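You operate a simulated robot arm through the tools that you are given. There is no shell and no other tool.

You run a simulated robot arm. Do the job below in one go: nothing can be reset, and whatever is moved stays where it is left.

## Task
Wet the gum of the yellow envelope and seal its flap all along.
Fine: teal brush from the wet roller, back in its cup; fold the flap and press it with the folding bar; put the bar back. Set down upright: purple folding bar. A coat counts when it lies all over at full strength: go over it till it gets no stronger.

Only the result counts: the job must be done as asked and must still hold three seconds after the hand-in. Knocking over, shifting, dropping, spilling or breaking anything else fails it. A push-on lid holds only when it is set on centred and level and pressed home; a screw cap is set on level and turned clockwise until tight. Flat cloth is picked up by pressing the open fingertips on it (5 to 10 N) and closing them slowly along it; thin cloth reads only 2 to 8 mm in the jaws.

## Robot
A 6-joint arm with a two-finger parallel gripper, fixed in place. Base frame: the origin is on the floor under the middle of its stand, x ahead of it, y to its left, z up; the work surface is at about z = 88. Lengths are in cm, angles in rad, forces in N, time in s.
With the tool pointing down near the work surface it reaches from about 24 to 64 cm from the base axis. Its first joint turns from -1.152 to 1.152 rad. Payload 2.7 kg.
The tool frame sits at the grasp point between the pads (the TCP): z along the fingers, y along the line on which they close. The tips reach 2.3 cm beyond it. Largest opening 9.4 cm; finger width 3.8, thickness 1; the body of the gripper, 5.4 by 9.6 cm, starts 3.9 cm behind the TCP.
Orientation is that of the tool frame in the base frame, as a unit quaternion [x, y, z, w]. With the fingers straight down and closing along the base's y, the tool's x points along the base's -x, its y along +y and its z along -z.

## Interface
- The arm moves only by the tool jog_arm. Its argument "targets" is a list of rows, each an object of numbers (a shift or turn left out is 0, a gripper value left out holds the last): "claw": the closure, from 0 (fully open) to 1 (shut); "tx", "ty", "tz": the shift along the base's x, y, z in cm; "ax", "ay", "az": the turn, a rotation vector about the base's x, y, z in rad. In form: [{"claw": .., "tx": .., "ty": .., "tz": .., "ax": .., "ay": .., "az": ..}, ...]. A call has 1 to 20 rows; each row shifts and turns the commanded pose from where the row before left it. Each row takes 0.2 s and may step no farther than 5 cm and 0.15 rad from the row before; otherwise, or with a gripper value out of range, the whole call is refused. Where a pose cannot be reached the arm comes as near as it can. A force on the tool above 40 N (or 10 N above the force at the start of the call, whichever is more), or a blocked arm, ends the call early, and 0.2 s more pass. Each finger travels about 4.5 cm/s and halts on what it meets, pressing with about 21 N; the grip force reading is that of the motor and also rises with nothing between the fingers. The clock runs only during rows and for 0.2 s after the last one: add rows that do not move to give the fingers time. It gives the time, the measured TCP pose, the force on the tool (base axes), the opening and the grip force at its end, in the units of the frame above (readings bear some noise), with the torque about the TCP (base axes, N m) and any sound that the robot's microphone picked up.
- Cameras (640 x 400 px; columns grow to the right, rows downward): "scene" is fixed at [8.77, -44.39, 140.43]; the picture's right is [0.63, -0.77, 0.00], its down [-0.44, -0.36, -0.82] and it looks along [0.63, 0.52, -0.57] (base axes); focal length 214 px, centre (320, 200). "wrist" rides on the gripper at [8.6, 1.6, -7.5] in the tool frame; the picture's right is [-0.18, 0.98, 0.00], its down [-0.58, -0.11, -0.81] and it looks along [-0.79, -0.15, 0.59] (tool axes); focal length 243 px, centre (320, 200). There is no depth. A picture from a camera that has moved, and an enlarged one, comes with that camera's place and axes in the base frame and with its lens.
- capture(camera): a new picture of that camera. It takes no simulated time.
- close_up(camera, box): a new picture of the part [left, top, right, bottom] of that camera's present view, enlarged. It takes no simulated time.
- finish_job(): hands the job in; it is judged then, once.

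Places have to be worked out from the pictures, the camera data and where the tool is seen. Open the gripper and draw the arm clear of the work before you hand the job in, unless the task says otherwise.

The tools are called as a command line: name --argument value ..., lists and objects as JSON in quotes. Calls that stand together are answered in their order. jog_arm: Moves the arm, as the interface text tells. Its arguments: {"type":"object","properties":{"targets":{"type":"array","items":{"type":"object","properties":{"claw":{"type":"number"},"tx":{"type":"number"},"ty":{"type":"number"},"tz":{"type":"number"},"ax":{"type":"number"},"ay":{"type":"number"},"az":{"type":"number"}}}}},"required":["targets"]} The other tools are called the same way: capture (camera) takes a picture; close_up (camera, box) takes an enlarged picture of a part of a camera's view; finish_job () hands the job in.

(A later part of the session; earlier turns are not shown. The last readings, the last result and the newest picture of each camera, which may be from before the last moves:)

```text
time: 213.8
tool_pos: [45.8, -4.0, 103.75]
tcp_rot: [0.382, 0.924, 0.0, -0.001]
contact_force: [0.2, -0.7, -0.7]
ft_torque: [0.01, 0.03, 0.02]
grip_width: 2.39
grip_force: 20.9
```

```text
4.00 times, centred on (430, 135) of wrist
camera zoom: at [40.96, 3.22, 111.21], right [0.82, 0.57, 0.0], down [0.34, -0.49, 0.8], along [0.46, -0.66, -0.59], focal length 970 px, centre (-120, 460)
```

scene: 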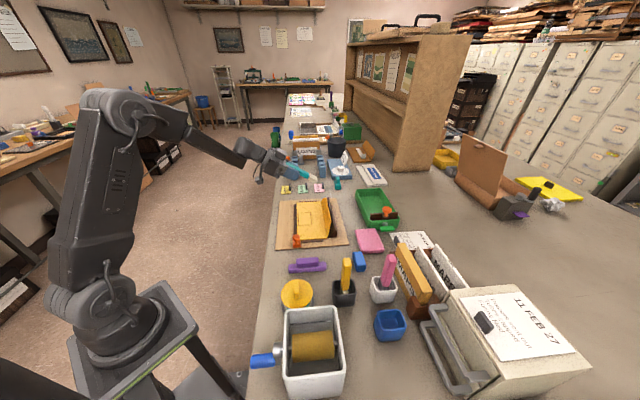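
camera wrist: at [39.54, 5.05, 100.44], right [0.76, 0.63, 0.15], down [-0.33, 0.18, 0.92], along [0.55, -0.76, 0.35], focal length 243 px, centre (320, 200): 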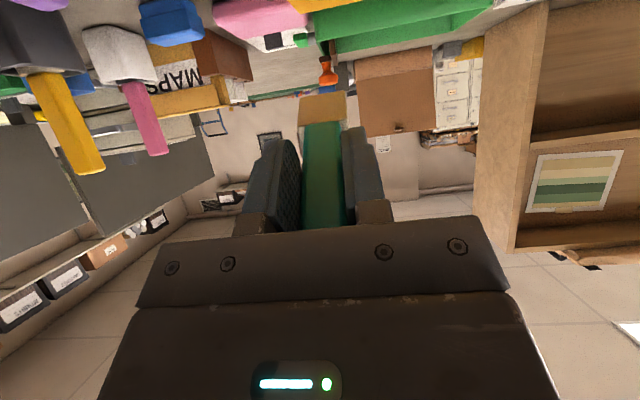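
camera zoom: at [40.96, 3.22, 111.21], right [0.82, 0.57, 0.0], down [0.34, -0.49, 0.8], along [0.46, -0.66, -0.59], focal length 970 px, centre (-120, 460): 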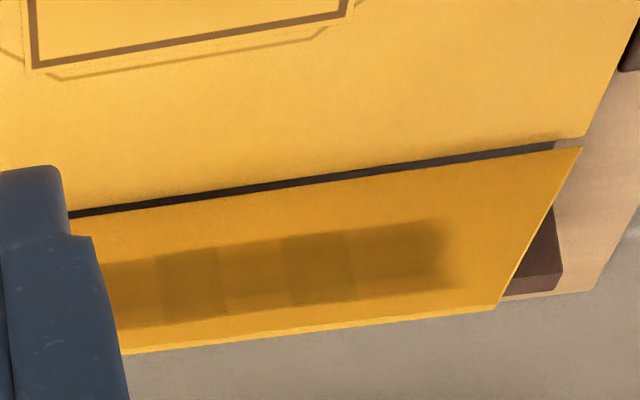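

The wrist view shows cells clearly: two are darkest, the others medium. I keep going with further loads; next one starts from the near end with extra time on the lighter cells.

jog_arm --targets '[{"tz": 4.7}, {"tz": 4.7}, {"tz": 4.64}, {"tx": -2.6, "ty": -3.01}, {"tx": -2.6, "ty": -3.01}, {"tx": -2.6, "ty": -3.01}, {"tx": -2.6, "ty": -3.01}, {"tx": -2.6, "ty": -3.01}, {"tx": -2.6, "ty": -3.01}, {"tx": -2.6, "ty": -3.01}, {"tx": -2.6, "ty": -3.01}, {"tx": -2.6, "ty": -3.01}, {"tx": -2.6, "ty": -3.01}, {"tz": -4}, {"tz": -4}, {"tz": -2.2}, {}]'

jog_arm --targets '[{"tz": -0.1}, {}, {"tx": 0.3, "ty": 0.3}, {"tx": 0.3, "ty": 0.3}, {"tx": 0.3, "ty": 0.3}, {"tx": 0.3, "ty": 0.3}, {"tx": 0.3, "ty": 0.3}, {"tx": 0.3, "ty": 0.3}, {"tx": 0.3, "ty": 0.3}, {"tx": 0.2, "ty": 0.2}, {"tx": -0.3, "ty": -0.3}, {"tx": -0.3, "ty": -0.3}, {"tx": -0.3, "ty": -0.3}, {"tx": -0.3, "ty": -0.3}, {"tx": -0.3, "ty": -0.3}, {"tx": -0.3, "ty": -0.3}, {"tx": -0.3, "ty": -0.3}, {"tx": -0.2, "ty": -0.2}, {}]'

```text
time: 217.4
tool_pos: [19.91, -34.01, 107.64]
tcp_rot: [0.382, 0.924, 0.0, 0.001]
contact_force: [-1.3, 2.0, 9.5]
ft_torque: [0.1, -0.09, 0.08]
grip_width: 2.35
grip_force: 20.9
```

```text
time: 221.4
tool_pos: [19.81, -34.07, 107.5]
tcp_rot: [0.382, 0.924, -0.001, 0.001]
contact_force: [4.8, 5.5, 25.4]
ft_torque: [0.21, -0.96, 0.16]
grip_width: 2.38
grip_force: 20.5
```

jog_arm --targets '[{"tz": 3}, {"tz": 3.6}, {"tz": 3.7}, {"tx": 2.591, "ty": 2.994}, {"tx": 2.591, "ty": 2.994}, {"tx": 2.591, "ty": 2.994}, {"tx": 2.591, "ty": 2.994, "tz": -2, "ax": -0.101, "ay": -0.101}, {"tx": 2.591, "ty": 2.994, "tz": -2, "ax": -0.101, "ay": -0.101}, {"tx": 2.591, "ty": 2.994, "tz": -2, "ax": -0.101, "ay": -0.101}, {"tx": 2.591, "ty": 2.994, "tz": -2, "ax": -0.101, "ay": -0.101}, {"tx": 2.591, "ty": 2.994, "tz": -2, "ax": -0.101, "ay": -0.101}, {"tx": 2.591, "ty": 2.994, "tz": -2, "ax": -0.101, "ay": -0.101}, {"tx": 2.591, "ty": 2.994, "tz": -2, "ax": -0.101, "ay": -0.101}, {}]'

jog_arm --targets '[{"tz": -4}, {"tz": -4.04}, {"tx": 0.8, "ty": -0.8}, {"tx": 0.8, "ty": -0.8}, {"tx": 0.4, "ty": -0.4}, {"tx": 0.2, "ty": -0.2}, {}, {"tx": 0.2, "ty": 0.2}, {"tx": 0.2, "ty": 0.2}, {"tx": 0.2, "ty": 0.2}, {"tx": 0.2, "ty": 0.2}, {"tx": 0.2, "ty": 0.2}, {"tx": 0.2, "ty": 0.2}, {"tx": 0.2, "ty": 0.2}, {"tx": 0.2, "ty": 0.2}, {"tx": 0.2, "ty": 0.2}, {"tx": 0.2, "ty": 0.2}, {"tx": 0.2, "ty": 0.2}, {"tx": 0.2, "ty": 0.2}]'

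jog_arm --targets '[{"tx": 0.2, "ty": 0.2}, {"tx": 0.2, "ty": 0.2}, {"tx": 0.2, "ty": 0.2}, {"tx": 0.2, "ty": 0.2}, {"tx": 0.2, "ty": 0.2}, {"tx": 0.2, "ty": 0.2}, {"tx": 0.2, "ty": 0.2}, {"tx": 0.2, "ty": 0.2}, {"tx": 0.2, "ty": 0.2}, {"tx": 0.2, "ty": 0.2}, {"tx": 0.2, "ty": 0.2}, {"tx": 0.2, "ty": 0.2}, {"tx": 0.2, "ty": 0.2}, {"tx": 0.2, "ty": 0.2}, {"tx": 0.2, "ty": 0.2}, {"tx": 0.2, "ty": 0.2}]'

jog_arm --targets '[{"tx": 0.25, "ty": 0.25}, {"tx": 0.25, "ty": 0.25}, {"tx": 0.25, "ty": 0.25}, {"tx": 0.25, "ty": 0.25}, {"tx": 0.25, "ty": 0.25}, {"tx": 0.25, "ty": 0.25}, {"tx": 0.25, "ty": 0.25}, {"tx": 0.25, "ty": 0.25}, {"tx": 0.25, "ty": 0.25}, {"tx": 0.25, "ty": 0.25}, {"tx": 0.25, "ty": 0.25}, {"tx": 0.25, "ty": 0.25}, {}, {}]'

jog_arm --targets '[{"tx": -0.3, "ty": 0.3, "tz": 0.2}, {"tx": -0.5, "ty": 0.5, "tz": 0.3}, {"tx": -1.4, "ty": 1.4, "tz": 2}, {"tz": 3}, {"tz": 2.5, "ax": 0.101, "ay": 0.101}, {"ax": 0.101, "ay": 0.101}, {"ax": 0.101, "ay": 0.101}, {"ax": 0.101, "ay": 0.101}, {"ax": 0.101, "ay": 0.101}, {"ax": 0.101, "ay": 0.101}, {"ax": 0.101, "ay": 0.101}, {}]'

close_up --camera "scene" --box '[318, 196, 338, 214]'

close_up --camera "scene" --box '[320, 208, 340, 228]'

close_up --camera "wrist" --box '[170, 110, 330, 200]'

```text
time: 224.4
tool_pos: [45.55, -4.17, 103.62]
tcp_rot: [0.335, 0.811, -0.184, 0.444]
contact_force: [0.8, 1.1, -0.5]
ft_torque: [0.03, 0.01, 0.03]
grip_width: 2.35
grip_force: 21.4
```

```text
time: 228.4
tool_pos: [50.19, -4.02, 95.75]
tcp_rot: [0.336, 0.811, -0.183, 0.443]
contact_force: [-0.4, -0.1, -0.6]
ft_torque: [0.01, 0.0, -0.02]
grip_width: 2.33
grip_force: 21.2
```

```text
time: 231.8
tool_pos: [53.48, -0.7, 95.88]
tcp_rot: [0.336, 0.811, -0.184, 0.443]
contact_force: [-0.3, -0.7, -1.0]
ft_torque: [-0.01, 0.03, 0.02]
grip_width: 2.35
grip_force: 20.6
```

```text
time: 234.8
tool_pos: [56.48, 2.26, 95.75]
tcp_rot: [0.336, 0.811, -0.184, 0.443]
contact_force: [0.1, 1.0, -0.3]
ft_torque: [-0.01, 0.01, 0.0]
grip_width: 2.35
grip_force: 21.1
```

```text
time: 237.4
tool_pos: [54.3, 4.51, 103.68]
tcp_rot: [0.381, 0.924, 0.001, -0.001]
contact_force: [-0.4, -0.7, -0.6]
ft_torque: [-0.02, 0.04, -0.04]
grip_width: 2.34
grip_force: 21.2
```

```text
16.00 times, centred on (328, 205) of scene
camera zoom: at [8.77, -44.39, 140.43], right [0.63, -0.77, 0.0], down [-0.44, -0.36, -0.82], along [0.63, 0.52, -0.57], focal length 3432 px, centre (192, 120)
```

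zoom: 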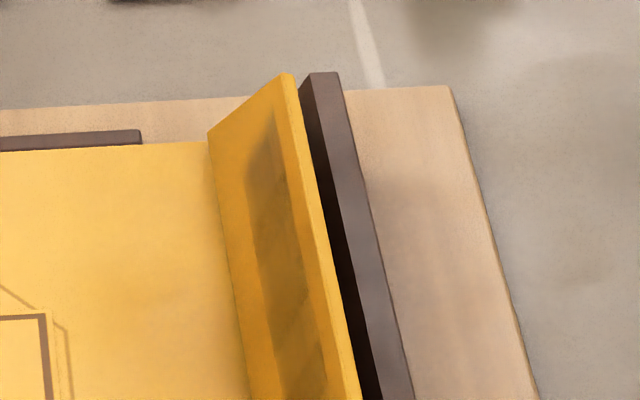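

```text
16.00 times, centred on (330, 218) of scene
camera zoom: at [8.77, -44.39, 140.43], right [0.63, -0.77, 0.0], down [-0.44, -0.36, -0.82], along [0.63, 0.52, -0.57], focal length 3432 px, centre (160, -88)
```

zoom: 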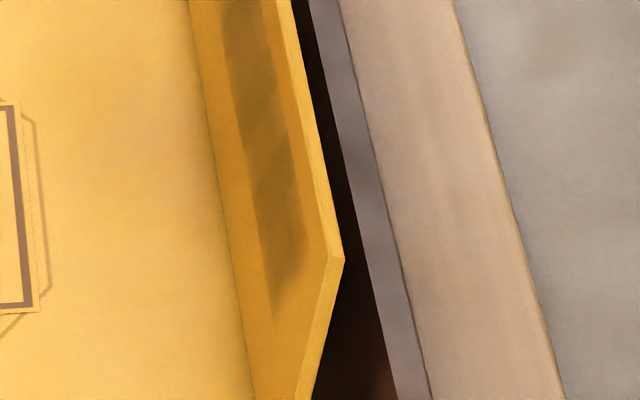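

```text
4.00 times, centred on (250, 155) of wrist
camera zoom: at [49.47, 11.62, 111.2], right [0.82, 0.57, 0.0], down [0.34, -0.49, 0.8], along [0.46, -0.66, -0.59], focal length 970 px, centre (600, 380)
```

zoom: 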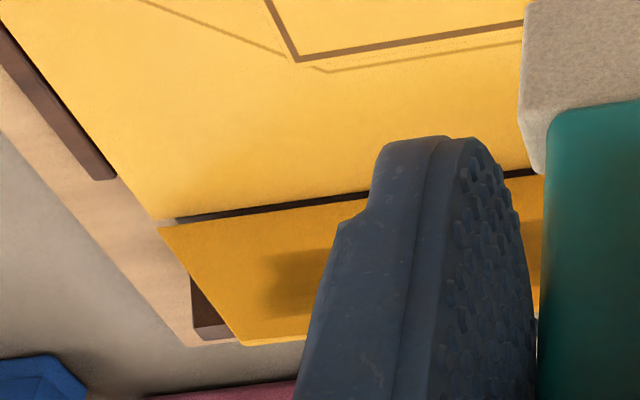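

I look at the far half again from the other side to compare cell evenness.

jog_arm --targets '[{"tx": -2.9, "ty": -2.9}, {"tx": -2.9, "ty": -2.9}, {"tx": -2.9, "ty": -2.9}, {}]'

close_up --camera "wrist" --box '[350, 90, 510, 180]'

```text
time: 238.4
tool_pos: [45.48, -4.2, 103.78]
tcp_rot: [0.382, 0.924, 0.0, 0.001]
contact_force: [-0.2, -0.6, 0.2]
ft_torque: [0.02, 0.02, -0.03]
grip_width: 2.37
grip_force: 21.2
```

```text
4.00 times, centred on (430, 135) of wrist
camera zoom: at [40.74, 3.0, 111.18], right [0.82, 0.57, 0.0], down [0.33, -0.49, 0.81], along [0.46, -0.66, -0.59], focal length 970 px, centre (-120, 460)
```

zoom: 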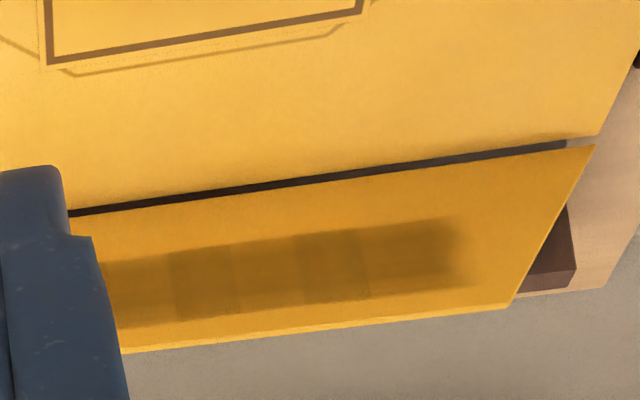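

The cells are evening out. I do another load, this time starting from the far end again.

jog_arm --targets '[{"tz": 4.7}, {"tz": 4.7}, {"tz": 4.64}, {"tx": -2.587, "ty": -2.971}, {"tx": -2.587, "ty": -2.971}, {"tx": -2.587, "ty": -2.971}, {"tx": -2.587, "ty": -2.971}, {"tx": -2.587, "ty": -2.971}, {"tx": -2.587, "ty": -2.971}, {"tx": -2.587, "ty": -2.971}, {"tx": -2.587, "ty": -2.971}, {"tx": -2.587, "ty": -2.971}, {"tx": -2.587, "ty": -2.971}, {"tz": -4}, {"tz": -4}, {"tz": -2.2}, {}]'

jog_arm --targets '[{"tz": -0.1}, {}, {"tx": 0.3, "ty": 0.3}, {"tx": 0.3, "ty": 0.3}, {"tx": 0.3, "ty": 0.3}, {"tx": 0.3, "ty": 0.3}, {"tx": 0.3, "ty": 0.3}, {"tx": 0.3, "ty": 0.3}, {"tx": 0.3, "ty": 0.3}, {"tx": 0.2, "ty": 0.2}, {"tx": -0.3, "ty": -0.3}, {"tx": -0.3, "ty": -0.3}, {"tx": -0.3, "ty": -0.3}, {"tx": -0.3, "ty": -0.3}, {"tx": -0.3, "ty": -0.3}, {"tx": -0.3, "ty": -0.3}, {"tx": -0.3, "ty": -0.3}, {"tx": -0.2, "ty": -0.2}, {}]'

```text
time: 242.0
tool_pos: [19.7, -34.05, 107.61]
tcp_rot: [0.383, 0.924, -0.001, 0.001]
contact_force: [-2.9, 0.9, 8.2]
ft_torque: [-0.02, -0.06, 0.01]
grip_width: 2.34
grip_force: 21.3
```

```text
time: 246.0
tool_pos: [19.76, -34.11, 107.46]
tcp_rot: [0.383, 0.924, 0.0, 0.0]
contact_force: [6.3, 4.0, 21.3]
ft_torque: [0.1, -0.93, 0.19]
grip_width: 2.38
grip_force: 20.7
```

jog_arm --targets '[{"tz": 3}, {"tz": 3.6}, {"tz": 3.7}, {"tx": 2.8825, "ty": 3.238}, {"tx": 2.8825, "ty": 3.238}, {"tx": 2.8825, "ty": 3.238}, {"tx": 2.8825, "ty": 3.238}, {"tx": 2.8825, "ty": 3.238}, {"tx": 2.8825, "ty": 3.238, "tz": -2, "ax": -0.101, "ay": -0.101}, {"tx": 2.8825, "ty": 3.238, "tz": -2, "ax": -0.101, "ay": -0.101}, {"tx": 2.8825, "ty": 3.238, "tz": -2, "ax": -0.101, "ay": -0.101}, {"tx": 2.8825, "ty": 3.238, "tz": -2, "ax": -0.101, "ay": -0.101}, {"tx": 2.8825, "ty": 3.238, "tz": -2, "ax": -0.101, "ay": -0.101}, {"tx": 2.8825, "ty": 3.238, "tz": -2, "ax": -0.101, "ay": -0.101}, {"tx": 2.8825, "ty": 3.238, "tz": -2, "ax": -0.101, "ay": -0.101}, {}]'

jog_arm --targets '[{"tz": -4}, {"tz": -4.04}, {"tx": 0.8, "ty": -0.8}, {"tx": 0.8, "ty": -0.8}, {"tx": 0.4, "ty": -0.4}, {"tx": 0.2, "ty": -0.2}, {"tx": 0.18, "ty": -0.18}, {}, {"tx": -0.2, "ty": -0.2}, {"tx": -0.2, "ty": -0.2}, {"tx": -0.2, "ty": -0.2}, {"tx": -0.2, "ty": -0.2}, {"tx": -0.2, "ty": -0.2}, {"tx": -0.2, "ty": -0.2}, {"tx": -0.2, "ty": -0.2}, {"tx": -0.2, "ty": -0.2}, {"tx": -0.2, "ty": -0.2}, {"tx": -0.2, "ty": -0.2}]'

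jog_arm --targets '[{"tx": -0.2, "ty": -0.2}, {"tx": -0.2, "ty": -0.2}, {"tx": -0.2, "ty": -0.2}, {"tx": -0.2, "ty": -0.2}, {"tx": -0.2, "ty": -0.2}, {"tx": -0.2, "ty": -0.2}, {"tx": -0.2, "ty": -0.2}, {"tx": -0.2, "ty": -0.2}, {"tx": -0.2, "ty": -0.2}, {"tx": -0.2, "ty": -0.2}, {"tx": -0.2, "ty": -0.2}, {"tx": -0.2, "ty": -0.2}, {"tx": -0.2, "ty": -0.2}, {"tx": -0.2, "ty": -0.2}, {"tx": -0.2, "ty": -0.2}, {"tx": -0.2, "ty": -0.2}, {"tx": -0.2, "ty": -0.2}, {"tx": -0.2, "ty": -0.2}]'

jog_arm --targets '[{"tx": -0.2, "ty": -0.2}, {"tx": -0.2, "ty": -0.2}, {"tx": -0.2, "ty": -0.2}, {"tx": -0.2, "ty": -0.2}, {"tx": -0.2, "ty": -0.2}, {"tx": -0.2, "ty": -0.2}, {"tx": -0.2, "ty": -0.2}, {"tx": -0.2, "ty": -0.2}, {"tx": -0.2, "ty": -0.2}, {"tx": -0.2, "ty": -0.2}, {"tx": -0.2, "ty": -0.2}, {"tx": -0.2, "ty": -0.2}, {"tx": -0.2, "ty": -0.2}, {"tx": -0.2, "ty": -0.2}, {"tx": -0.2, "ty": -0.2}, {}, {}, {}]'

jog_arm --targets '[{"tx": -0.3, "ty": 0.3, "tz": 0.2}, {"tx": -0.5, "ty": 0.5, "tz": 0.3}, {"tx": -1.4, "ty": 1.4, "tz": 2}, {"tz": 3}, {"tz": 2.5, "ax": 0.101, "ay": 0.101}, {"ax": 0.101, "ay": 0.101}, {"ax": 0.101, "ay": 0.101}, {"ax": 0.101, "ay": 0.101}, {"ax": 0.101, "ay": 0.101}, {"ax": 0.101, "ay": 0.101}, {"ax": 0.101, "ay": 0.101}, {}]'

close_up --camera "wrist" --box '[350, 90, 510, 180]'

close_up --camera "scene" --box '[318, 196, 338, 214]'

close_up --camera "scene" --box '[320, 208, 340, 228]'

```text
time: 249.4
tool_pos: [54.13, 5.01, 103.84]
tcp_rot: [0.335, 0.811, -0.183, 0.444]
contact_force: [-0.3, -1.0, -1.3]
ft_torque: [0.0, 0.01, 0.04]
grip_width: 2.36
grip_force: 20.6
```

```text
time: 253.2
tool_pos: [54.52, 0.55, 95.77]
tcp_rot: [0.335, 0.81, -0.184, 0.444]
contact_force: [-1.0, 0.2, -0.7]
ft_torque: [0.01, 0.0, 0.01]
grip_width: 2.37
grip_force: 20.7
```

```text
time: 257.0
tool_pos: [51.09, -3.15, 95.71]
tcp_rot: [0.336, 0.811, -0.184, 0.443]
contact_force: [-0.1, 0.0, -0.4]
ft_torque: [0.01, 0.0, 0.0]
grip_width: 2.37
grip_force: 20.7
```

```text
time: 260.8
tool_pos: [47.88, -6.15, 95.72]
tcp_rot: [0.335, 0.811, -0.184, 0.443]
contact_force: [-0.1, -0.5, -0.3]
ft_torque: [-0.01, -0.01, 0.0]
grip_width: 2.34
grip_force: 21.5
```

```text
time: 263.4
tool_pos: [45.66, -3.89, 103.7]
tcp_rot: [0.382, 0.924, 0.0, -0.001]
contact_force: [0.3, 0.2, 0.2]
ft_torque: [0.0, 0.05, 0.0]
grip_width: 2.37
grip_force: 20.9
```

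```text
4.00 times, centred on (430, 135) of wrist
camera zoom: at [41.01, 3.31, 111.21], right [0.82, 0.57, 0.0], down [0.34, -0.49, 0.8], along [0.46, -0.66, -0.59], focal length 970 px, centre (-120, 460)
```

zoom: 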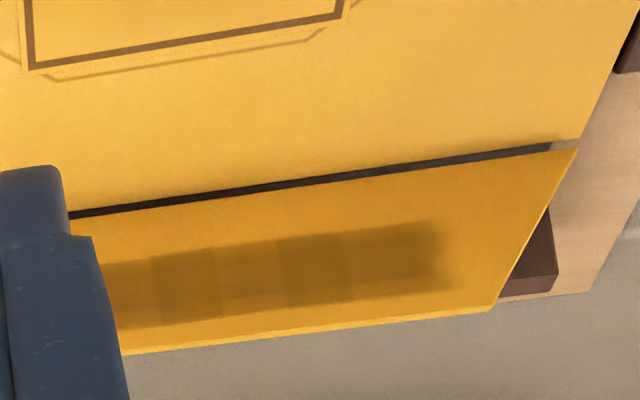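

```text
16.00 times, centred on (328, 205) of scene
camera zoom: at [8.77, -44.39, 140.43], right [0.63, -0.77, 0.0], down [-0.44, -0.36, -0.82], along [0.63, 0.52, -0.57], focal length 3432 px, centre (192, 120)
```

zoom: 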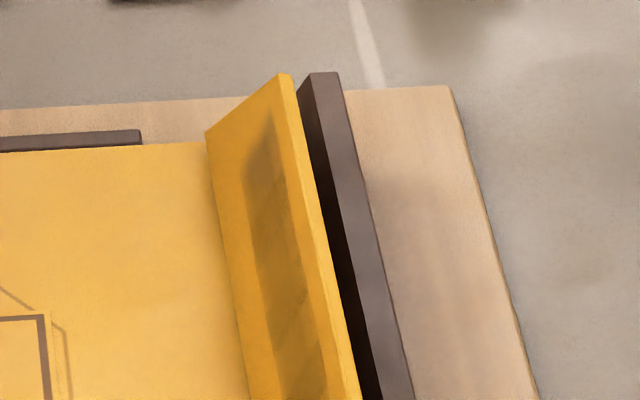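

```text
16.00 times, centred on (330, 218) of scene
camera zoom: at [8.77, -44.39, 140.43], right [0.63, -0.77, 0.0], down [-0.44, -0.36, -0.82], along [0.63, 0.52, -0.57], focal length 3432 px, centre (160, -88)
```

zoom: 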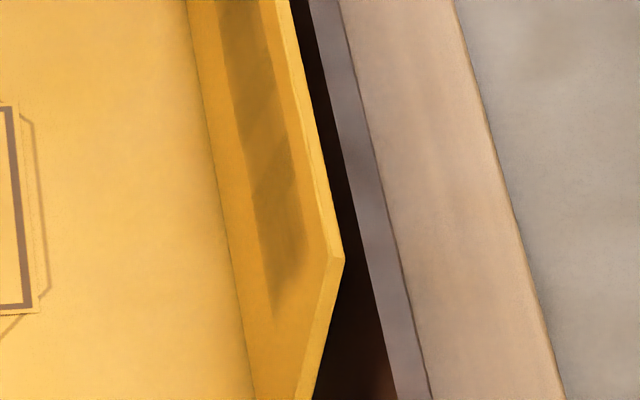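

Nearly even; cells at q≈37.8 and ≈34.4 are still a touch lighter. I reload and dwell specifically on those.

jog_arm --targets '[{"tz": 4.7}, {"tz": 4.7}, {"tz": 4.64}, {"tx": -2.6, "ty": -2.99}, {"tx": -2.6, "ty": -2.99}, {"tx": -2.6, "ty": -2.99}, {"tx": -2.6, "ty": -2.99}, {"tx": -2.6, "ty": -2.99}, {"tx": -2.6, "ty": -2.99}, {"tx": -2.6, "ty": -2.99}, {"tx": -2.6, "ty": -2.99}, {"tx": -2.6, "ty": -2.99}, {"tx": -2.6, "ty": -2.99}, {"tz": -4}, {"tz": -4}, {"tz": -2.2}, {}]'

jog_arm --targets '[{"tz": -0.1}, {}, {"tx": 0.3, "ty": 0.3}, {"tx": 0.3, "ty": 0.3}, {"tx": 0.3, "ty": 0.3}, {"tx": 0.3, "ty": 0.3}, {"tx": 0.3, "ty": 0.3}, {"tx": 0.3, "ty": 0.3}, {"tx": 0.3, "ty": 0.3}, {"tx": 0.2, "ty": 0.2}, {"tx": -0.3, "ty": -0.3}, {"tx": -0.3, "ty": -0.3}, {"tx": -0.3, "ty": -0.3}, {"tx": -0.3, "ty": -0.3}, {"tx": -0.3, "ty": -0.3}, {"tx": -0.3, "ty": -0.3}, {"tx": -0.3, "ty": -0.3}, {"tx": -0.2, "ty": -0.2}, {}]'

```text
time: 267.0
tool_pos: [19.71, -33.74, 107.66]
tcp_rot: [0.383, 0.924, 0.0, -0.001]
contact_force: [-1.2, -0.1, 0.7]
ft_torque: [-0.04, -0.03, 0.0]
grip_width: 2.37
grip_force: 20.5
```

```text
time: 271.0
tool_pos: [19.67, -33.74, 107.47]
tcp_rot: [0.383, 0.924, -0.001, 0.001]
contact_force: [5.4, 7.8, 26.1]
ft_torque: [0.22, -0.93, 0.18]
grip_width: 2.38
grip_force: 21.2
```

jog_arm --targets '[{"tz": 3}, {"tz": 3.6}, {"tz": 3.7}, {"tx": 2.879, "ty": 3.227}, {"tx": 2.879, "ty": 3.227}, {"tx": 2.879, "ty": 3.227}, {"tx": 2.879, "ty": 3.227}, {"tx": 2.879, "ty": 3.227, "tz": -2, "ax": -0.101, "ay": -0.101}, {"tx": 2.879, "ty": 3.227, "tz": -2, "ax": -0.101, "ay": -0.101}, {"tx": 2.879, "ty": 3.227, "tz": -2, "ax": -0.101, "ay": -0.101}, {"tx": 2.879, "ty": 3.227, "tz": -2, "ax": -0.101, "ay": -0.101}, {"tx": 2.879, "ty": 3.227, "tz": -2, "ax": -0.101, "ay": -0.101}, {"tx": 2.879, "ty": 3.227, "tz": -2, "ax": -0.101, "ay": -0.101}, {"tx": 2.88, "ty": 3.23, "tz": -2, "ax": -0.101, "ay": -0.101}, {}]'

jog_arm --targets '[{"tz": -4}, {"tz": -4.04}, {"tx": 0.8, "ty": -0.8}, {"tx": 0.8, "ty": -0.8}, {"tx": 0.4, "ty": -0.4}, {"tx": 0.2, "ty": -0.2}, {}, {}, {}, {}, {}, {}, {}, {}, {}, {}]'

jog_arm --targets '[{"tx": -0.4, "ty": -0.4}, {"tx": -0.4, "ty": -0.4}, {"tx": -0.4, "ty": -0.4}, {"tx": -0.4, "ty": -0.4}, {"tx": -0.4, "ty": -0.4}, {"tx": -0.4, "ty": -0.4}, {}, {}, {}, {}, {}, {}, {}, {}, {"tx": -0.3, "ty": -0.3}, {"tx": -0.3, "ty": -0.3}]'

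jog_arm --targets '[{"tx": -0.2, "ty": -0.2}, {"tx": -0.2, "ty": -0.2}, {"tx": -0.2, "ty": -0.2}, {"tx": -0.2, "ty": -0.2}, {"tx": -0.2, "ty": -0.2}, {"tx": -0.2, "ty": -0.2}, {"tx": -0.2, "ty": -0.2}, {"tx": -0.2, "ty": -0.2}, {"tx": -0.2, "ty": -0.2}, {"tx": -0.2, "ty": -0.2}, {"tx": -0.2, "ty": -0.2}, {"tx": -0.2, "ty": -0.2}, {"tx": -0.2, "ty": -0.2}, {"tx": -0.2, "ty": -0.2}, {}]'

jog_arm --targets '[{"tx": -0.3, "ty": 0.3, "tz": 0.2}, {"tx": -0.5, "ty": 0.5, "tz": 0.3}, {"tx": -1.4, "ty": 1.4, "tz": 2}, {"tz": 3}, {"tz": 2.5, "ax": 0.101, "ay": 0.101}, {"ax": 0.101, "ay": 0.101}, {"ax": 0.101, "ay": 0.101}, {"ax": 0.101, "ay": 0.101}, {"ax": 0.101, "ay": 0.101}, {"ax": 0.101, "ay": 0.101}, {"ax": 0.101, "ay": 0.101}, {}]'

close_up --camera "wrist" --box '[350, 90, 510, 180]'

close_up --camera "scene" --box '[322, 193, 347, 233]'

```text
time: 274.2
tool_pos: [51.54, 1.91, 103.71]
tcp_rot: [0.335, 0.811, -0.183, 0.444]
contact_force: [0.1, -0.1, -0.8]
ft_torque: [-0.03, 0.02, 0.0]
grip_width: 2.38
grip_force: 20.8
```

```text
time: 277.6
tool_pos: [53.7, -0.36, 95.63]
tcp_rot: [0.335, 0.811, -0.183, 0.443]
contact_force: [0.1, 0.1, 0.1]
ft_torque: [0.01, 0.0, 0.01]
grip_width: 2.36
grip_force: 20.7
```

```text
time: 281.0
tool_pos: [50.69, -3.48, 95.71]
tcp_rot: [0.335, 0.811, -0.184, 0.444]
contact_force: [-0.2, 0.0, -0.1]
ft_torque: [0.0, 0.01, 0.01]
grip_width: 2.36
grip_force: 21.2
```

```text
time: 284.2
tool_pos: [47.97, -6.22, 95.66]
tcp_rot: [0.335, 0.811, -0.183, 0.443]
contact_force: [0.1, 1.1, -0.2]
ft_torque: [0.0, 0.02, 0.01]
grip_width: 2.39
grip_force: 20.9
```

```text
time: 286.8
tool_pos: [45.67, -4.11, 103.67]
tcp_rot: [0.382, 0.924, -0.001, 0.0]
contact_force: [0.0, 0.0, -0.4]
ft_torque: [0.0, -0.01, -0.02]
grip_width: 2.35
grip_force: 21.3
```

```text
4.00 times, centred on (430, 135) of wrist
camera zoom: at [40.9, 3.14, 111.21], right [0.82, 0.57, 0.0], down [0.34, -0.49, 0.8], along [0.46, -0.66, -0.59], focal length 970 px, centre (-120, 460)
```

zoom: 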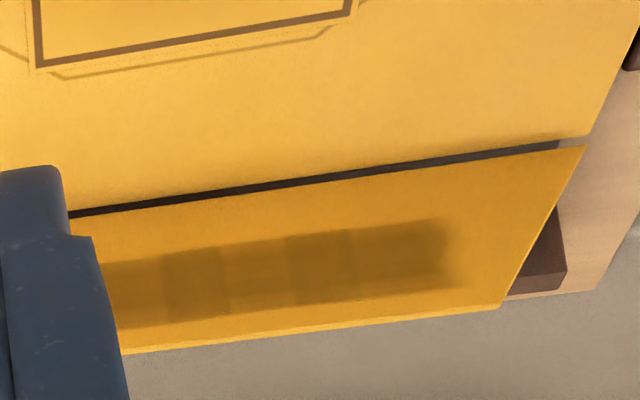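

```text
10.00 times, centred on (334, 213) of scene
camera zoom: at [8.77, -44.39, 140.43], right [0.63, -0.77, 0.0], down [-0.44, -0.36, -0.82], along [0.63, 0.52, -0.57], focal length 2145 px, centre (175, 70)
```

zoom: 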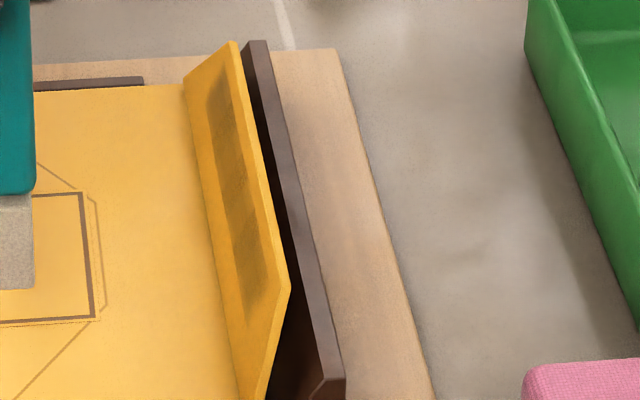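

The dwell at q=37.8 didn't darken that cell while its neighbours at ±1.7 stay darkest — as if the head wets with its two outer corners. I test this with another load, dwelling at q≈36.1 so that the corners land on the lighter cells.

jog_arm --targets '[{"tz": 4.7}, {"tz": 4.7}, {"tz": 4.64}, {"tx": -2.595, "ty": -2.99}, {"tx": -2.595, "ty": -2.99}, {"tx": -2.595, "ty": -2.99}, {"tx": -2.595, "ty": -2.99}, {"tx": -2.595, "ty": -2.99}, {"tx": -2.595, "ty": -2.99}, {"tx": -2.595, "ty": -2.99}, {"tx": -2.595, "ty": -2.99}, {"tx": -2.595, "ty": -2.99}, {"tx": -2.595, "ty": -2.99}, {"tz": -4}, {"tz": -4}, {"tz": -2.2}, {}]'

jog_arm --targets '[{"tz": -0.1}, {}, {"tx": 0.3, "ty": 0.3}, {"tx": 0.3, "ty": 0.3}, {"tx": 0.3, "ty": 0.3}, {"tx": 0.3, "ty": 0.3}, {"tx": 0.3, "ty": 0.3}, {"tx": 0.3, "ty": 0.3}, {"tx": 0.3, "ty": 0.3}, {"tx": 0.2, "ty": 0.2}, {"tx": -0.3, "ty": -0.3}, {"tx": -0.3, "ty": -0.3}, {"tx": -0.3, "ty": -0.3}, {"tx": -0.3, "ty": -0.3}, {"tx": -0.3, "ty": -0.3}, {"tx": -0.3, "ty": -0.3}, {"tx": -0.3, "ty": -0.3}, {"tx": -0.2, "ty": -0.2}, {}]'

```text
time: 290.4
tool_pos: [19.76, -33.94, 107.63]
tcp_rot: [0.383, 0.924, 0.0, 0.001]
contact_force: [-1.1, 1.4, 6.9]
ft_torque: [0.04, -0.06, 0.06]
grip_width: 2.36
grip_force: 21.2
```

```text
time: 294.4
tool_pos: [19.63, -33.89, 107.49]
tcp_rot: [0.382, 0.924, -0.001, 0.001]
contact_force: [5.5, 7.4, 25.1]
ft_torque: [0.19, -1.02, 0.27]
grip_width: 2.35
grip_force: 21.1
```

jog_arm --targets '[{"tz": 3}, {"tz": 3.6}, {"tz": 3.7}, {"tx": 2.776, "ty": 3.136}, {"tx": 2.776, "ty": 3.136}, {"tx": 2.776, "ty": 3.136}, {"tx": 2.776, "ty": 3.136}, {"tx": 2.776, "ty": 3.136, "tz": -2, "ax": -0.101, "ay": -0.101}, {"tx": 2.776, "ty": 3.136, "tz": -2, "ax": -0.101, "ay": -0.101}, {"tx": 2.776, "ty": 3.136, "tz": -2, "ax": -0.101, "ay": -0.101}, {"tx": 2.776, "ty": 3.136, "tz": -2, "ax": -0.101, "ay": -0.101}, {"tx": 2.776, "ty": 3.136, "tz": -2, "ax": -0.101, "ay": -0.101}, {"tx": 2.776, "ty": 3.136, "tz": -2, "ax": -0.101, "ay": -0.101}, {"tx": 2.78, "ty": 3.14, "tz": -2, "ax": -0.101, "ay": -0.101}, {}]'

jog_arm --targets '[{"tz": -4}, {"tz": -4.04}, {"tx": 0.8, "ty": -0.8}, {"tx": 0.8, "ty": -0.8}, {"tx": 0.4, "ty": -0.4}, {"tx": 0.2, "ty": -0.2}, {}, {}, {}, {}, {}, {}, {}, {}, {}, {}, {}, {}]'

close_up --camera "wrist" --box '[180, 0, 480, 150]'

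jog_arm --targets '[{"tx": -0.3, "ty": 0.3, "tz": 0.2}, {"tx": -0.5, "ty": 0.5, "tz": 0.3}, {"tx": -1.4, "ty": 1.4, "tz": 2}, {"tz": 3}, {"tx": -1.5, "ty": -1.5, "tz": 2.5, "ax": 0.101, "ay": 0.101}, {"tx": -1.5, "ty": -1.5, "ax": 0.101, "ay": 0.101}, {"tx": -1.5, "ty": -1.5, "ax": 0.101, "ay": 0.101}, {"ax": 0.101, "ay": 0.101}, {"ax": 0.101, "ay": 0.101}, {"ax": 0.101, "ay": 0.101}, {"ax": 0.101, "ay": 0.101}, {}]'

close_up --camera "wrist" --box '[350, 90, 510, 180]'

close_up --camera "scene" --box '[322, 193, 347, 233]'

```text
time: 297.6
tool_pos: [50.16, 0.55, 103.74]
tcp_rot: [0.335, 0.811, -0.183, 0.443]
contact_force: [0.2, -1.0, -0.6]
ft_torque: [-0.01, 0.05, 0.0]
grip_width: 2.36
grip_force: 21.3
```

```text
time: 301.4
tool_pos: [52.47, -1.69, 95.62]
tcp_rot: [0.336, 0.811, -0.184, 0.442]
contact_force: [0.1, -0.5, -0.1]
ft_torque: [-0.01, 0.01, 0.01]
grip_width: 2.36
grip_force: 20.5
```

```text
2.13 times, centred on (330, 75) of wrist
camera zoom: at [46.04, 7.19, 92.45], right [0.77, 0.62, 0.15], down [-0.33, 0.18, 0.93], along [0.55, -0.76, 0.35], focal length 518 px, centre (299, 467)
```

zoom: 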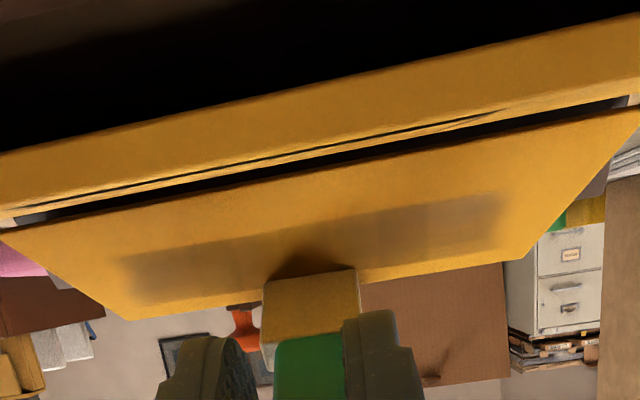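

```text
time: 304.0
tool_pos: [45.73, -3.95, 103.76]
tcp_rot: [0.382, 0.924, 0.0, -0.001]
contact_force: [0.4, -0.7, -0.7]
ft_torque: [0.02, 0.02, 0.01]
grip_width: 2.37
grip_force: 20.6
```

```text
4.00 times, centred on (430, 135) of wrist
camera zoom: at [40.96, 3.28, 111.21], right [0.82, 0.57, 0.0], down [0.34, -0.49, 0.8], along [0.46, -0.66, -0.59], focal length 970 px, centre (-120, 460)
```

zoom: 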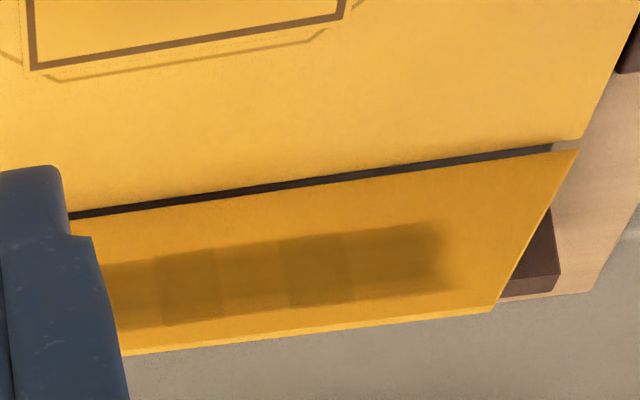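

```text
10.00 times, centred on (334, 213) of scene
camera zoom: at [8.77, -44.39, 140.43], right [0.63, -0.77, 0.0], down [-0.44, -0.36, -0.82], along [0.63, 0.52, -0.57], focal length 2145 px, centre (175, 70)
```

zoom: 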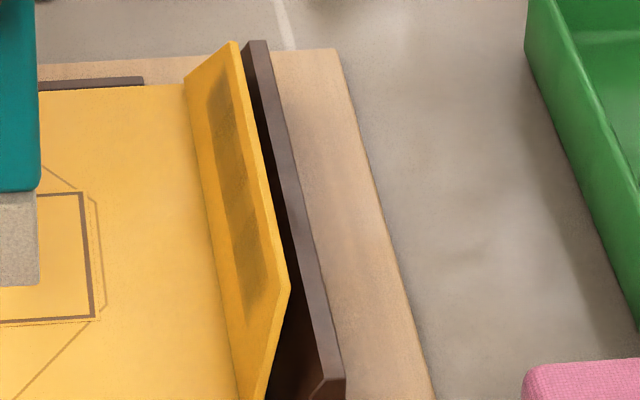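

The brush head sits differently in the wrist view now — it seems to have turned a little in the jaws. I inspect the brush in the grip from both cameras.

capture --camera "wrist"

close_up --camera "scene" --box '[260, 170, 330, 240]'

```text
taken
camera wrist: at [40.96, 3.28, 111.21], right [0.82, 0.57, 0.0], down [0.34, -0.49, 0.8], along [0.46, -0.66, -0.59], focal length 243 px, centre (320, 200)
```

wrist: 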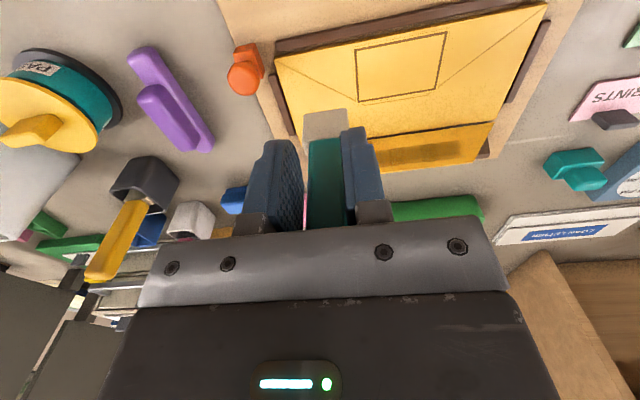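

```text
5.71 times, centred on (295, 205) of scene
camera zoom: at [8.77, -44.39, 140.43], right [0.63, -0.77, 0.0], down [-0.44, -0.36, -0.82], along [0.63, 0.52, -0.57], focal length 1226 px, centre (463, 171)
```

zoom: 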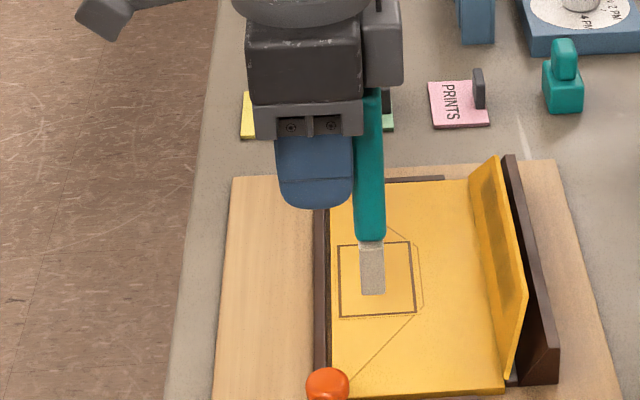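

The brush has crept sideways in the jaws by about 2.6 cm and is held only by the pad edge. I carry it gently to its cup now, to set it down and re-grip it.

jog_arm --targets '[{"tz": 1.5}, {"tz": 2}, {"tz": 2.5}, {"tz": 2.5}, {"tz": 1.8}, {}]'

jog_arm --targets '[{"tx": -0.4, "ty": -1.2}, {"tx": -0.7, "ty": -2.1}, {"tx": -0.8, "ty": -2.4}, {"tx": -0.8, "ty": -2.4}, {"tx": -0.8, "ty": -2.4}, {"tx": -0.8, "ty": -2.4}, {"tx": -0.8, "ty": -2.4}, {"tx": -0.8, "ty": -2.4}, {"tx": -0.8, "ty": -2.4}, {"tx": -0.8, "ty": -2.4}, {"tx": -0.8, "ty": -2.4}, {"tx": -0.8, "ty": -2.4}, {"tx": -0.8, "ty": -2.4}, {"tx": -0.8, "ty": -2.4}, {"tx": -0.6, "ty": -1.9}, {"tx": -0.4, "ty": -1.6}, {}]'

close_up --camera "scene" --box '[350, 220, 450, 350]'

capture --camera "wrist"

```text
time: 305.4
tool_pos: [45.68, -3.92, 114.15]
tcp_rot: [0.383, 0.924, 0.0, 0.0]
contact_force: [0.3, 0.2, -1.1]
ft_torque: [-0.01, 0.01, -0.01]
grip_width: 2.34
grip_force: 20.8
```

```text
time: 309.0
tool_pos: [34.18, -39.56, 114.01]
tcp_rot: [0.383, 0.924, 0.0, 0.001]
contact_force: [-1.0, 0.9, -1.1]
ft_torque: [0.04, 0.04, 0.01]
grip_width: 2.37
grip_force: 21.1
```

```text
3.08 times, centred on (400, 285) of scene
camera zoom: at [8.77, -44.39, 140.42], right [0.63, -0.77, 0.0], down [-0.44, -0.36, -0.82], along [0.63, 0.52, -0.57], focal length 660 px, centre (74, -62)
```

zoom: 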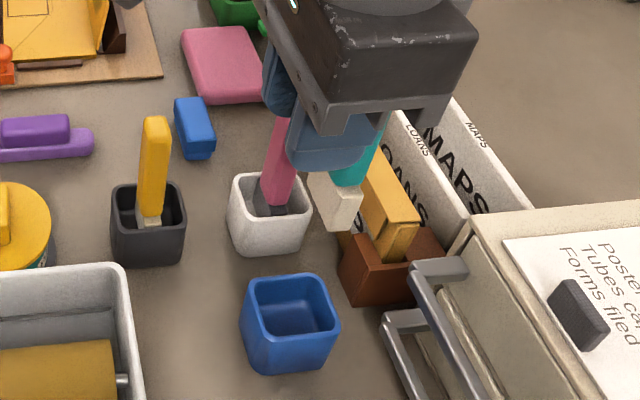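

```text
taken
camera wrist: at [29.26, -32.33, 121.52], right [0.82, 0.57, 0.0], down [0.34, -0.49, 0.81], along [0.46, -0.66, -0.59], focal length 243 px, centre (320, 200)
```

wrist: 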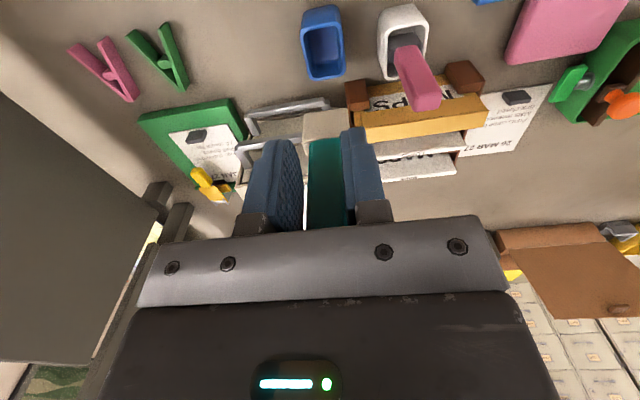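

Brush hangs upright over the cup, about 0.3 cm off centre. I correct and lower it into the cup carefully.

jog_arm --targets '[{"tx": -0.2, "ty": -0.2}, {"tz": -2}, {"tz": -2.5}, {"tz": -2.5}, {}]'

close_up --camera "scene" --box '[360, 260, 430, 350]'

close_up --camera "wrist" --box '[260, 0, 400, 160]'

```text
time: 310.2
tool_pos: [33.9, -39.83, 106.93]
tcp_rot: [0.383, 0.924, 0.0, 0.0]
contact_force: [-0.3, 0.6, -0.4]
ft_torque: [0.04, -0.01, 0.01]
grip_width: 2.37
grip_force: 21.4
```

```text
4.44 times, centred on (395, 305) of scene
camera zoom: at [8.77, -44.39, 140.42], right [0.63, -0.77, 0.0], down [-0.44, -0.36, -0.82], along [0.63, 0.52, -0.57], focal length 953 px, centre (-13, -267)
```

zoom: 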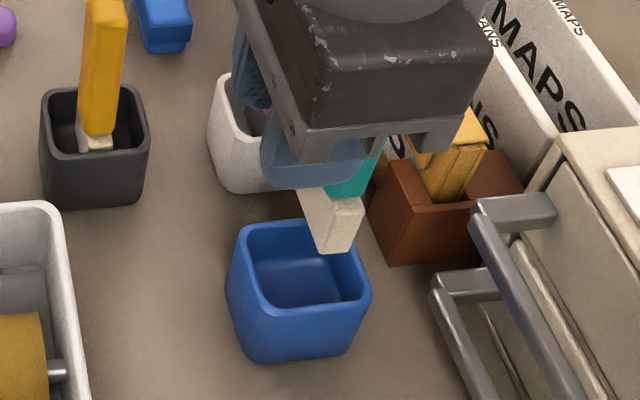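

```text
2.50 times, centred on (330, 80) of wrist
camera zoom: at [29.07, -32.49, 114.47], right [0.82, 0.57, 0.0], down [0.33, -0.49, 0.81], along [0.46, -0.66, -0.59], focal length 606 px, centre (295, 500)
```

zoom: 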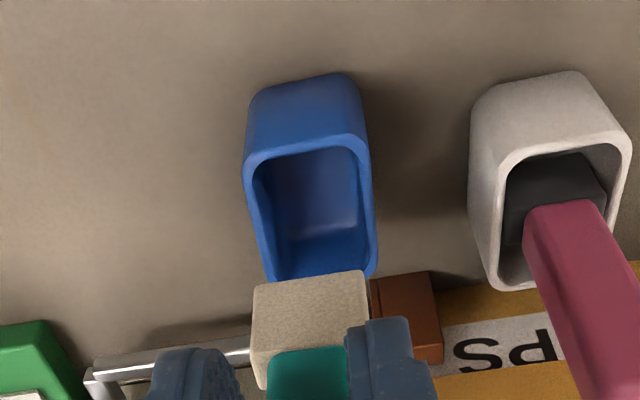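

Both views agree within 0.3 cm that the head is centred over the cup. I lower further to just above the floor.

jog_arm --targets '[{"tz": -2}, {"tz": -2}, {"tz": -2}, {"tz": -0.8}, {}]'

close_up --camera "scene" --box '[360, 260, 430, 350]'

close_up --camera "wrist" --box '[260, 0, 400, 160]'

```text
time: 311.0
tool_pos: [34.02, -40.02, 102.32]
tcp_rot: [0.381, 0.924, -0.005, 0.011]
contact_force: [0.1, 0.1, 4.3]
ft_torque: [-0.2, -0.12, 0.01]
grip_width: 2.36
grip_force: 20.6
stopped in row 4: the force on the tool passed its limit at 49 N (the readings are from after the stop); the commanded pose is now the measured one
```

```text
4.44 times, centred on (395, 305) of scene
camera zoom: at [8.77, -44.38, 140.43], right [0.63, -0.77, 0.0], down [-0.44, -0.36, -0.82], along [0.63, 0.52, -0.57], focal length 953 px, centre (-13, -267)
```

zoom: 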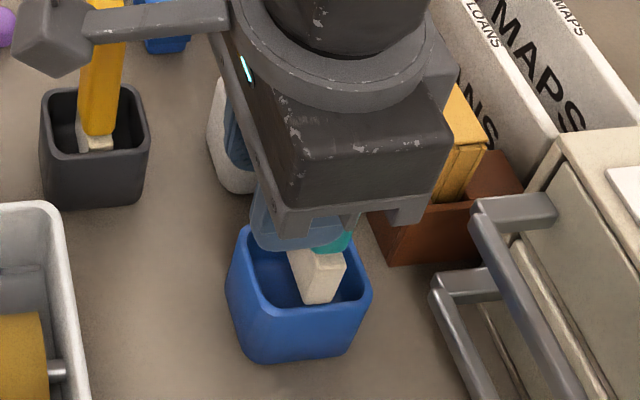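

```text
2.50 times, centred on (330, 80) of wrist
camera zoom: at [29.16, -32.6, 109.53], right [0.82, 0.57, 0.0], down [0.32, -0.47, 0.82], along [0.47, -0.68, -0.57], focal length 606 px, centre (295, 500)
```

zoom: 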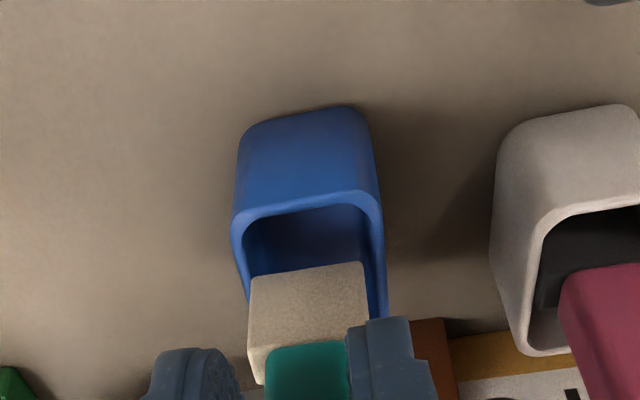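

The head came down on the cup's near rim (wrist view had it right: the cup centre is further toward +q). I lift off, undo the small tilt and look again.

jog_arm --targets '[{"tz": 0.5}, {"tz": 1.5}, {"tz": 1.5, "ax": 0.017, "ay": 0.017}, {}]'

close_up --camera "scene" --box '[360, 260, 430, 350]'

close_up --camera "wrist" --box '[260, 0, 400, 160]'

```text
time: 312.0
tool_pos: [34.0, -39.93, 105.74]
tcp_rot: [0.382, 0.924, -0.001, -0.002]
contact_force: [0.0, -0.2, -0.8]
ft_torque: [-0.01, 0.01, -0.04]
grip_width: 2.38
grip_force: 21.4
```

```text
4.44 times, centred on (395, 305) of scene
camera zoom: at [8.77, -44.39, 140.42], right [0.63, -0.77, 0.0], down [-0.44, -0.36, -0.82], along [0.63, 0.52, -0.57], focal length 953 px, centre (-13, -267)
```

zoom: 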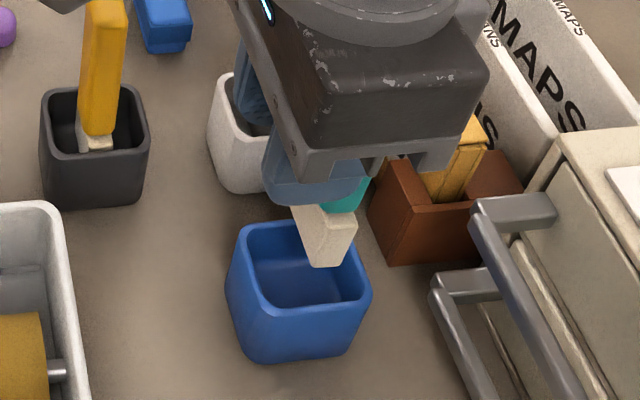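

```text
2.50 times, centred on (330, 80) of wrist
camera zoom: at [29.3, -32.68, 113.2], right [0.82, 0.57, 0.0], down [0.34, -0.49, 0.81], along [0.45, -0.66, -0.59], focal length 606 px, centre (295, 500)
```

zoom: 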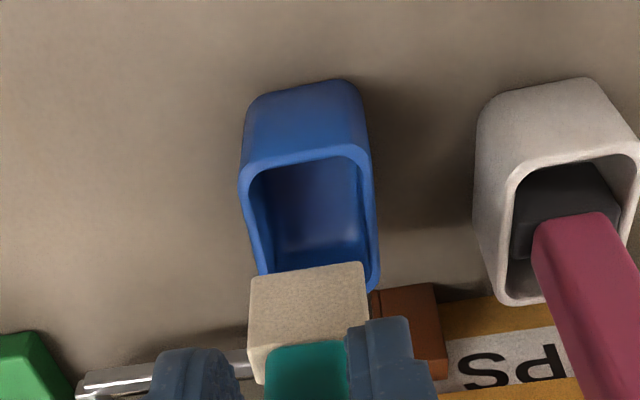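

The cup's inside is narrow along q, so I need the original grasp line q≈-3.89; I shift by +0.3 and lower again in small steps with checks.

jog_arm --targets '[{"tx": 0.22, "ty": 0.22}, {"tz": -1}, {"tz": -1}, {"tz": -0.5}, {"tz": -0.5}, {}]'

close_up --camera "scene" --box '[360, 260, 430, 350]'

close_up --camera "wrist" --box '[260, 0, 400, 160]'

```text
time: 313.4
tool_pos: [34.38, -39.71, 102.59]
tcp_rot: [0.381, 0.925, -0.002, -0.001]
contact_force: [0.4, 0.5, -0.2]
ft_torque: [0.02, 0.04, -0.01]
grip_width: 2.37
grip_force: 20.9
```

```text
4.44 times, centred on (395, 305) of scene
camera zoom: at [8.77, -44.39, 140.42], right [0.63, -0.77, 0.0], down [-0.44, -0.36, -0.82], along [0.63, 0.52, -0.57], focal length 953 px, centre (-13, -267)
```

zoom: 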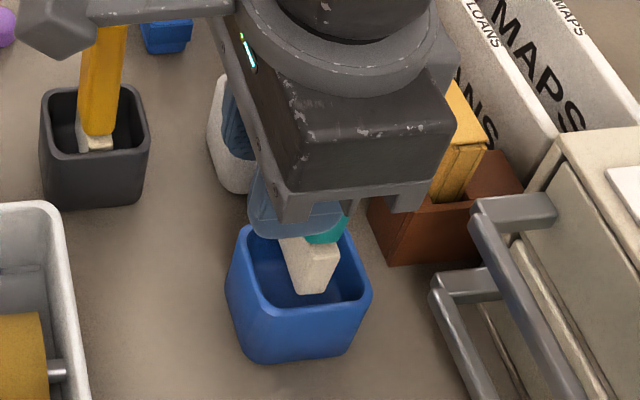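

```text
2.50 times, centred on (330, 80) of wrist
camera zoom: at [29.5, -32.48, 110.12], right [0.82, 0.57, 0.0], down [0.34, -0.49, 0.81], along [0.46, -0.66, -0.59], focal length 606 px, centre (295, 500)
```

zoom: 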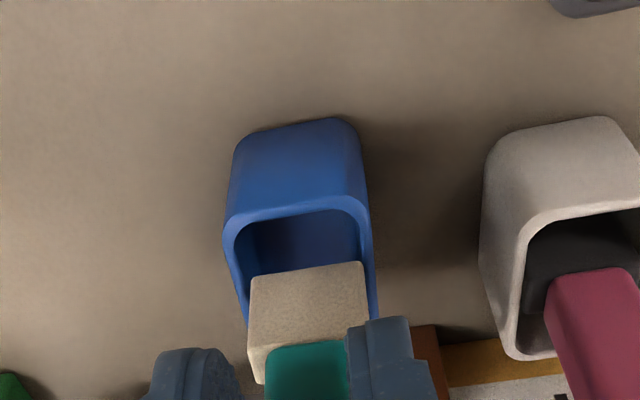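

Now the head is centred between the cup walls. I continue down step by step.

jog_arm --targets '[{"tz": -0.4}, {"tz": -0.4}, {"tz": -0.4}, {"tz": -0.3}, {}]'

close_up --camera "scene" --box '[360, 260, 430, 350]'

```text
time: 314.6
tool_pos: [34.25, -39.8, 101.05]
tcp_rot: [0.382, 0.924, -0.001, -0.003]
contact_force: [-2.7, -1.4, -1.8]
ft_torque: [-0.13, 0.18, -0.05]
grip_width: 2.35
grip_force: 20.8
```

```text
4.44 times, centred on (395, 305) of scene
camera zoom: at [8.77, -44.39, 140.42], right [0.63, -0.77, 0.0], down [-0.44, -0.36, -0.82], along [0.63, 0.52, -0.57], focal length 953 px, centre (-13, -267)
```

zoom: 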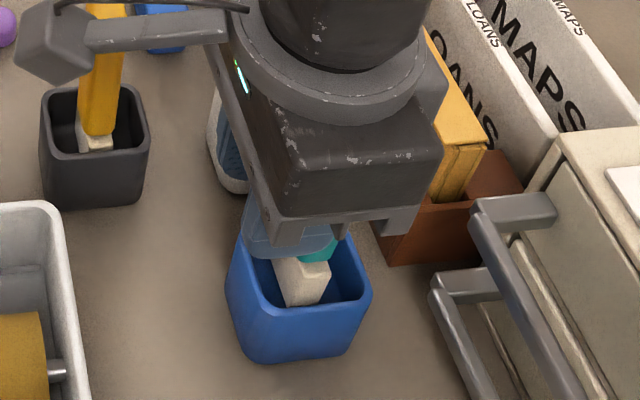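

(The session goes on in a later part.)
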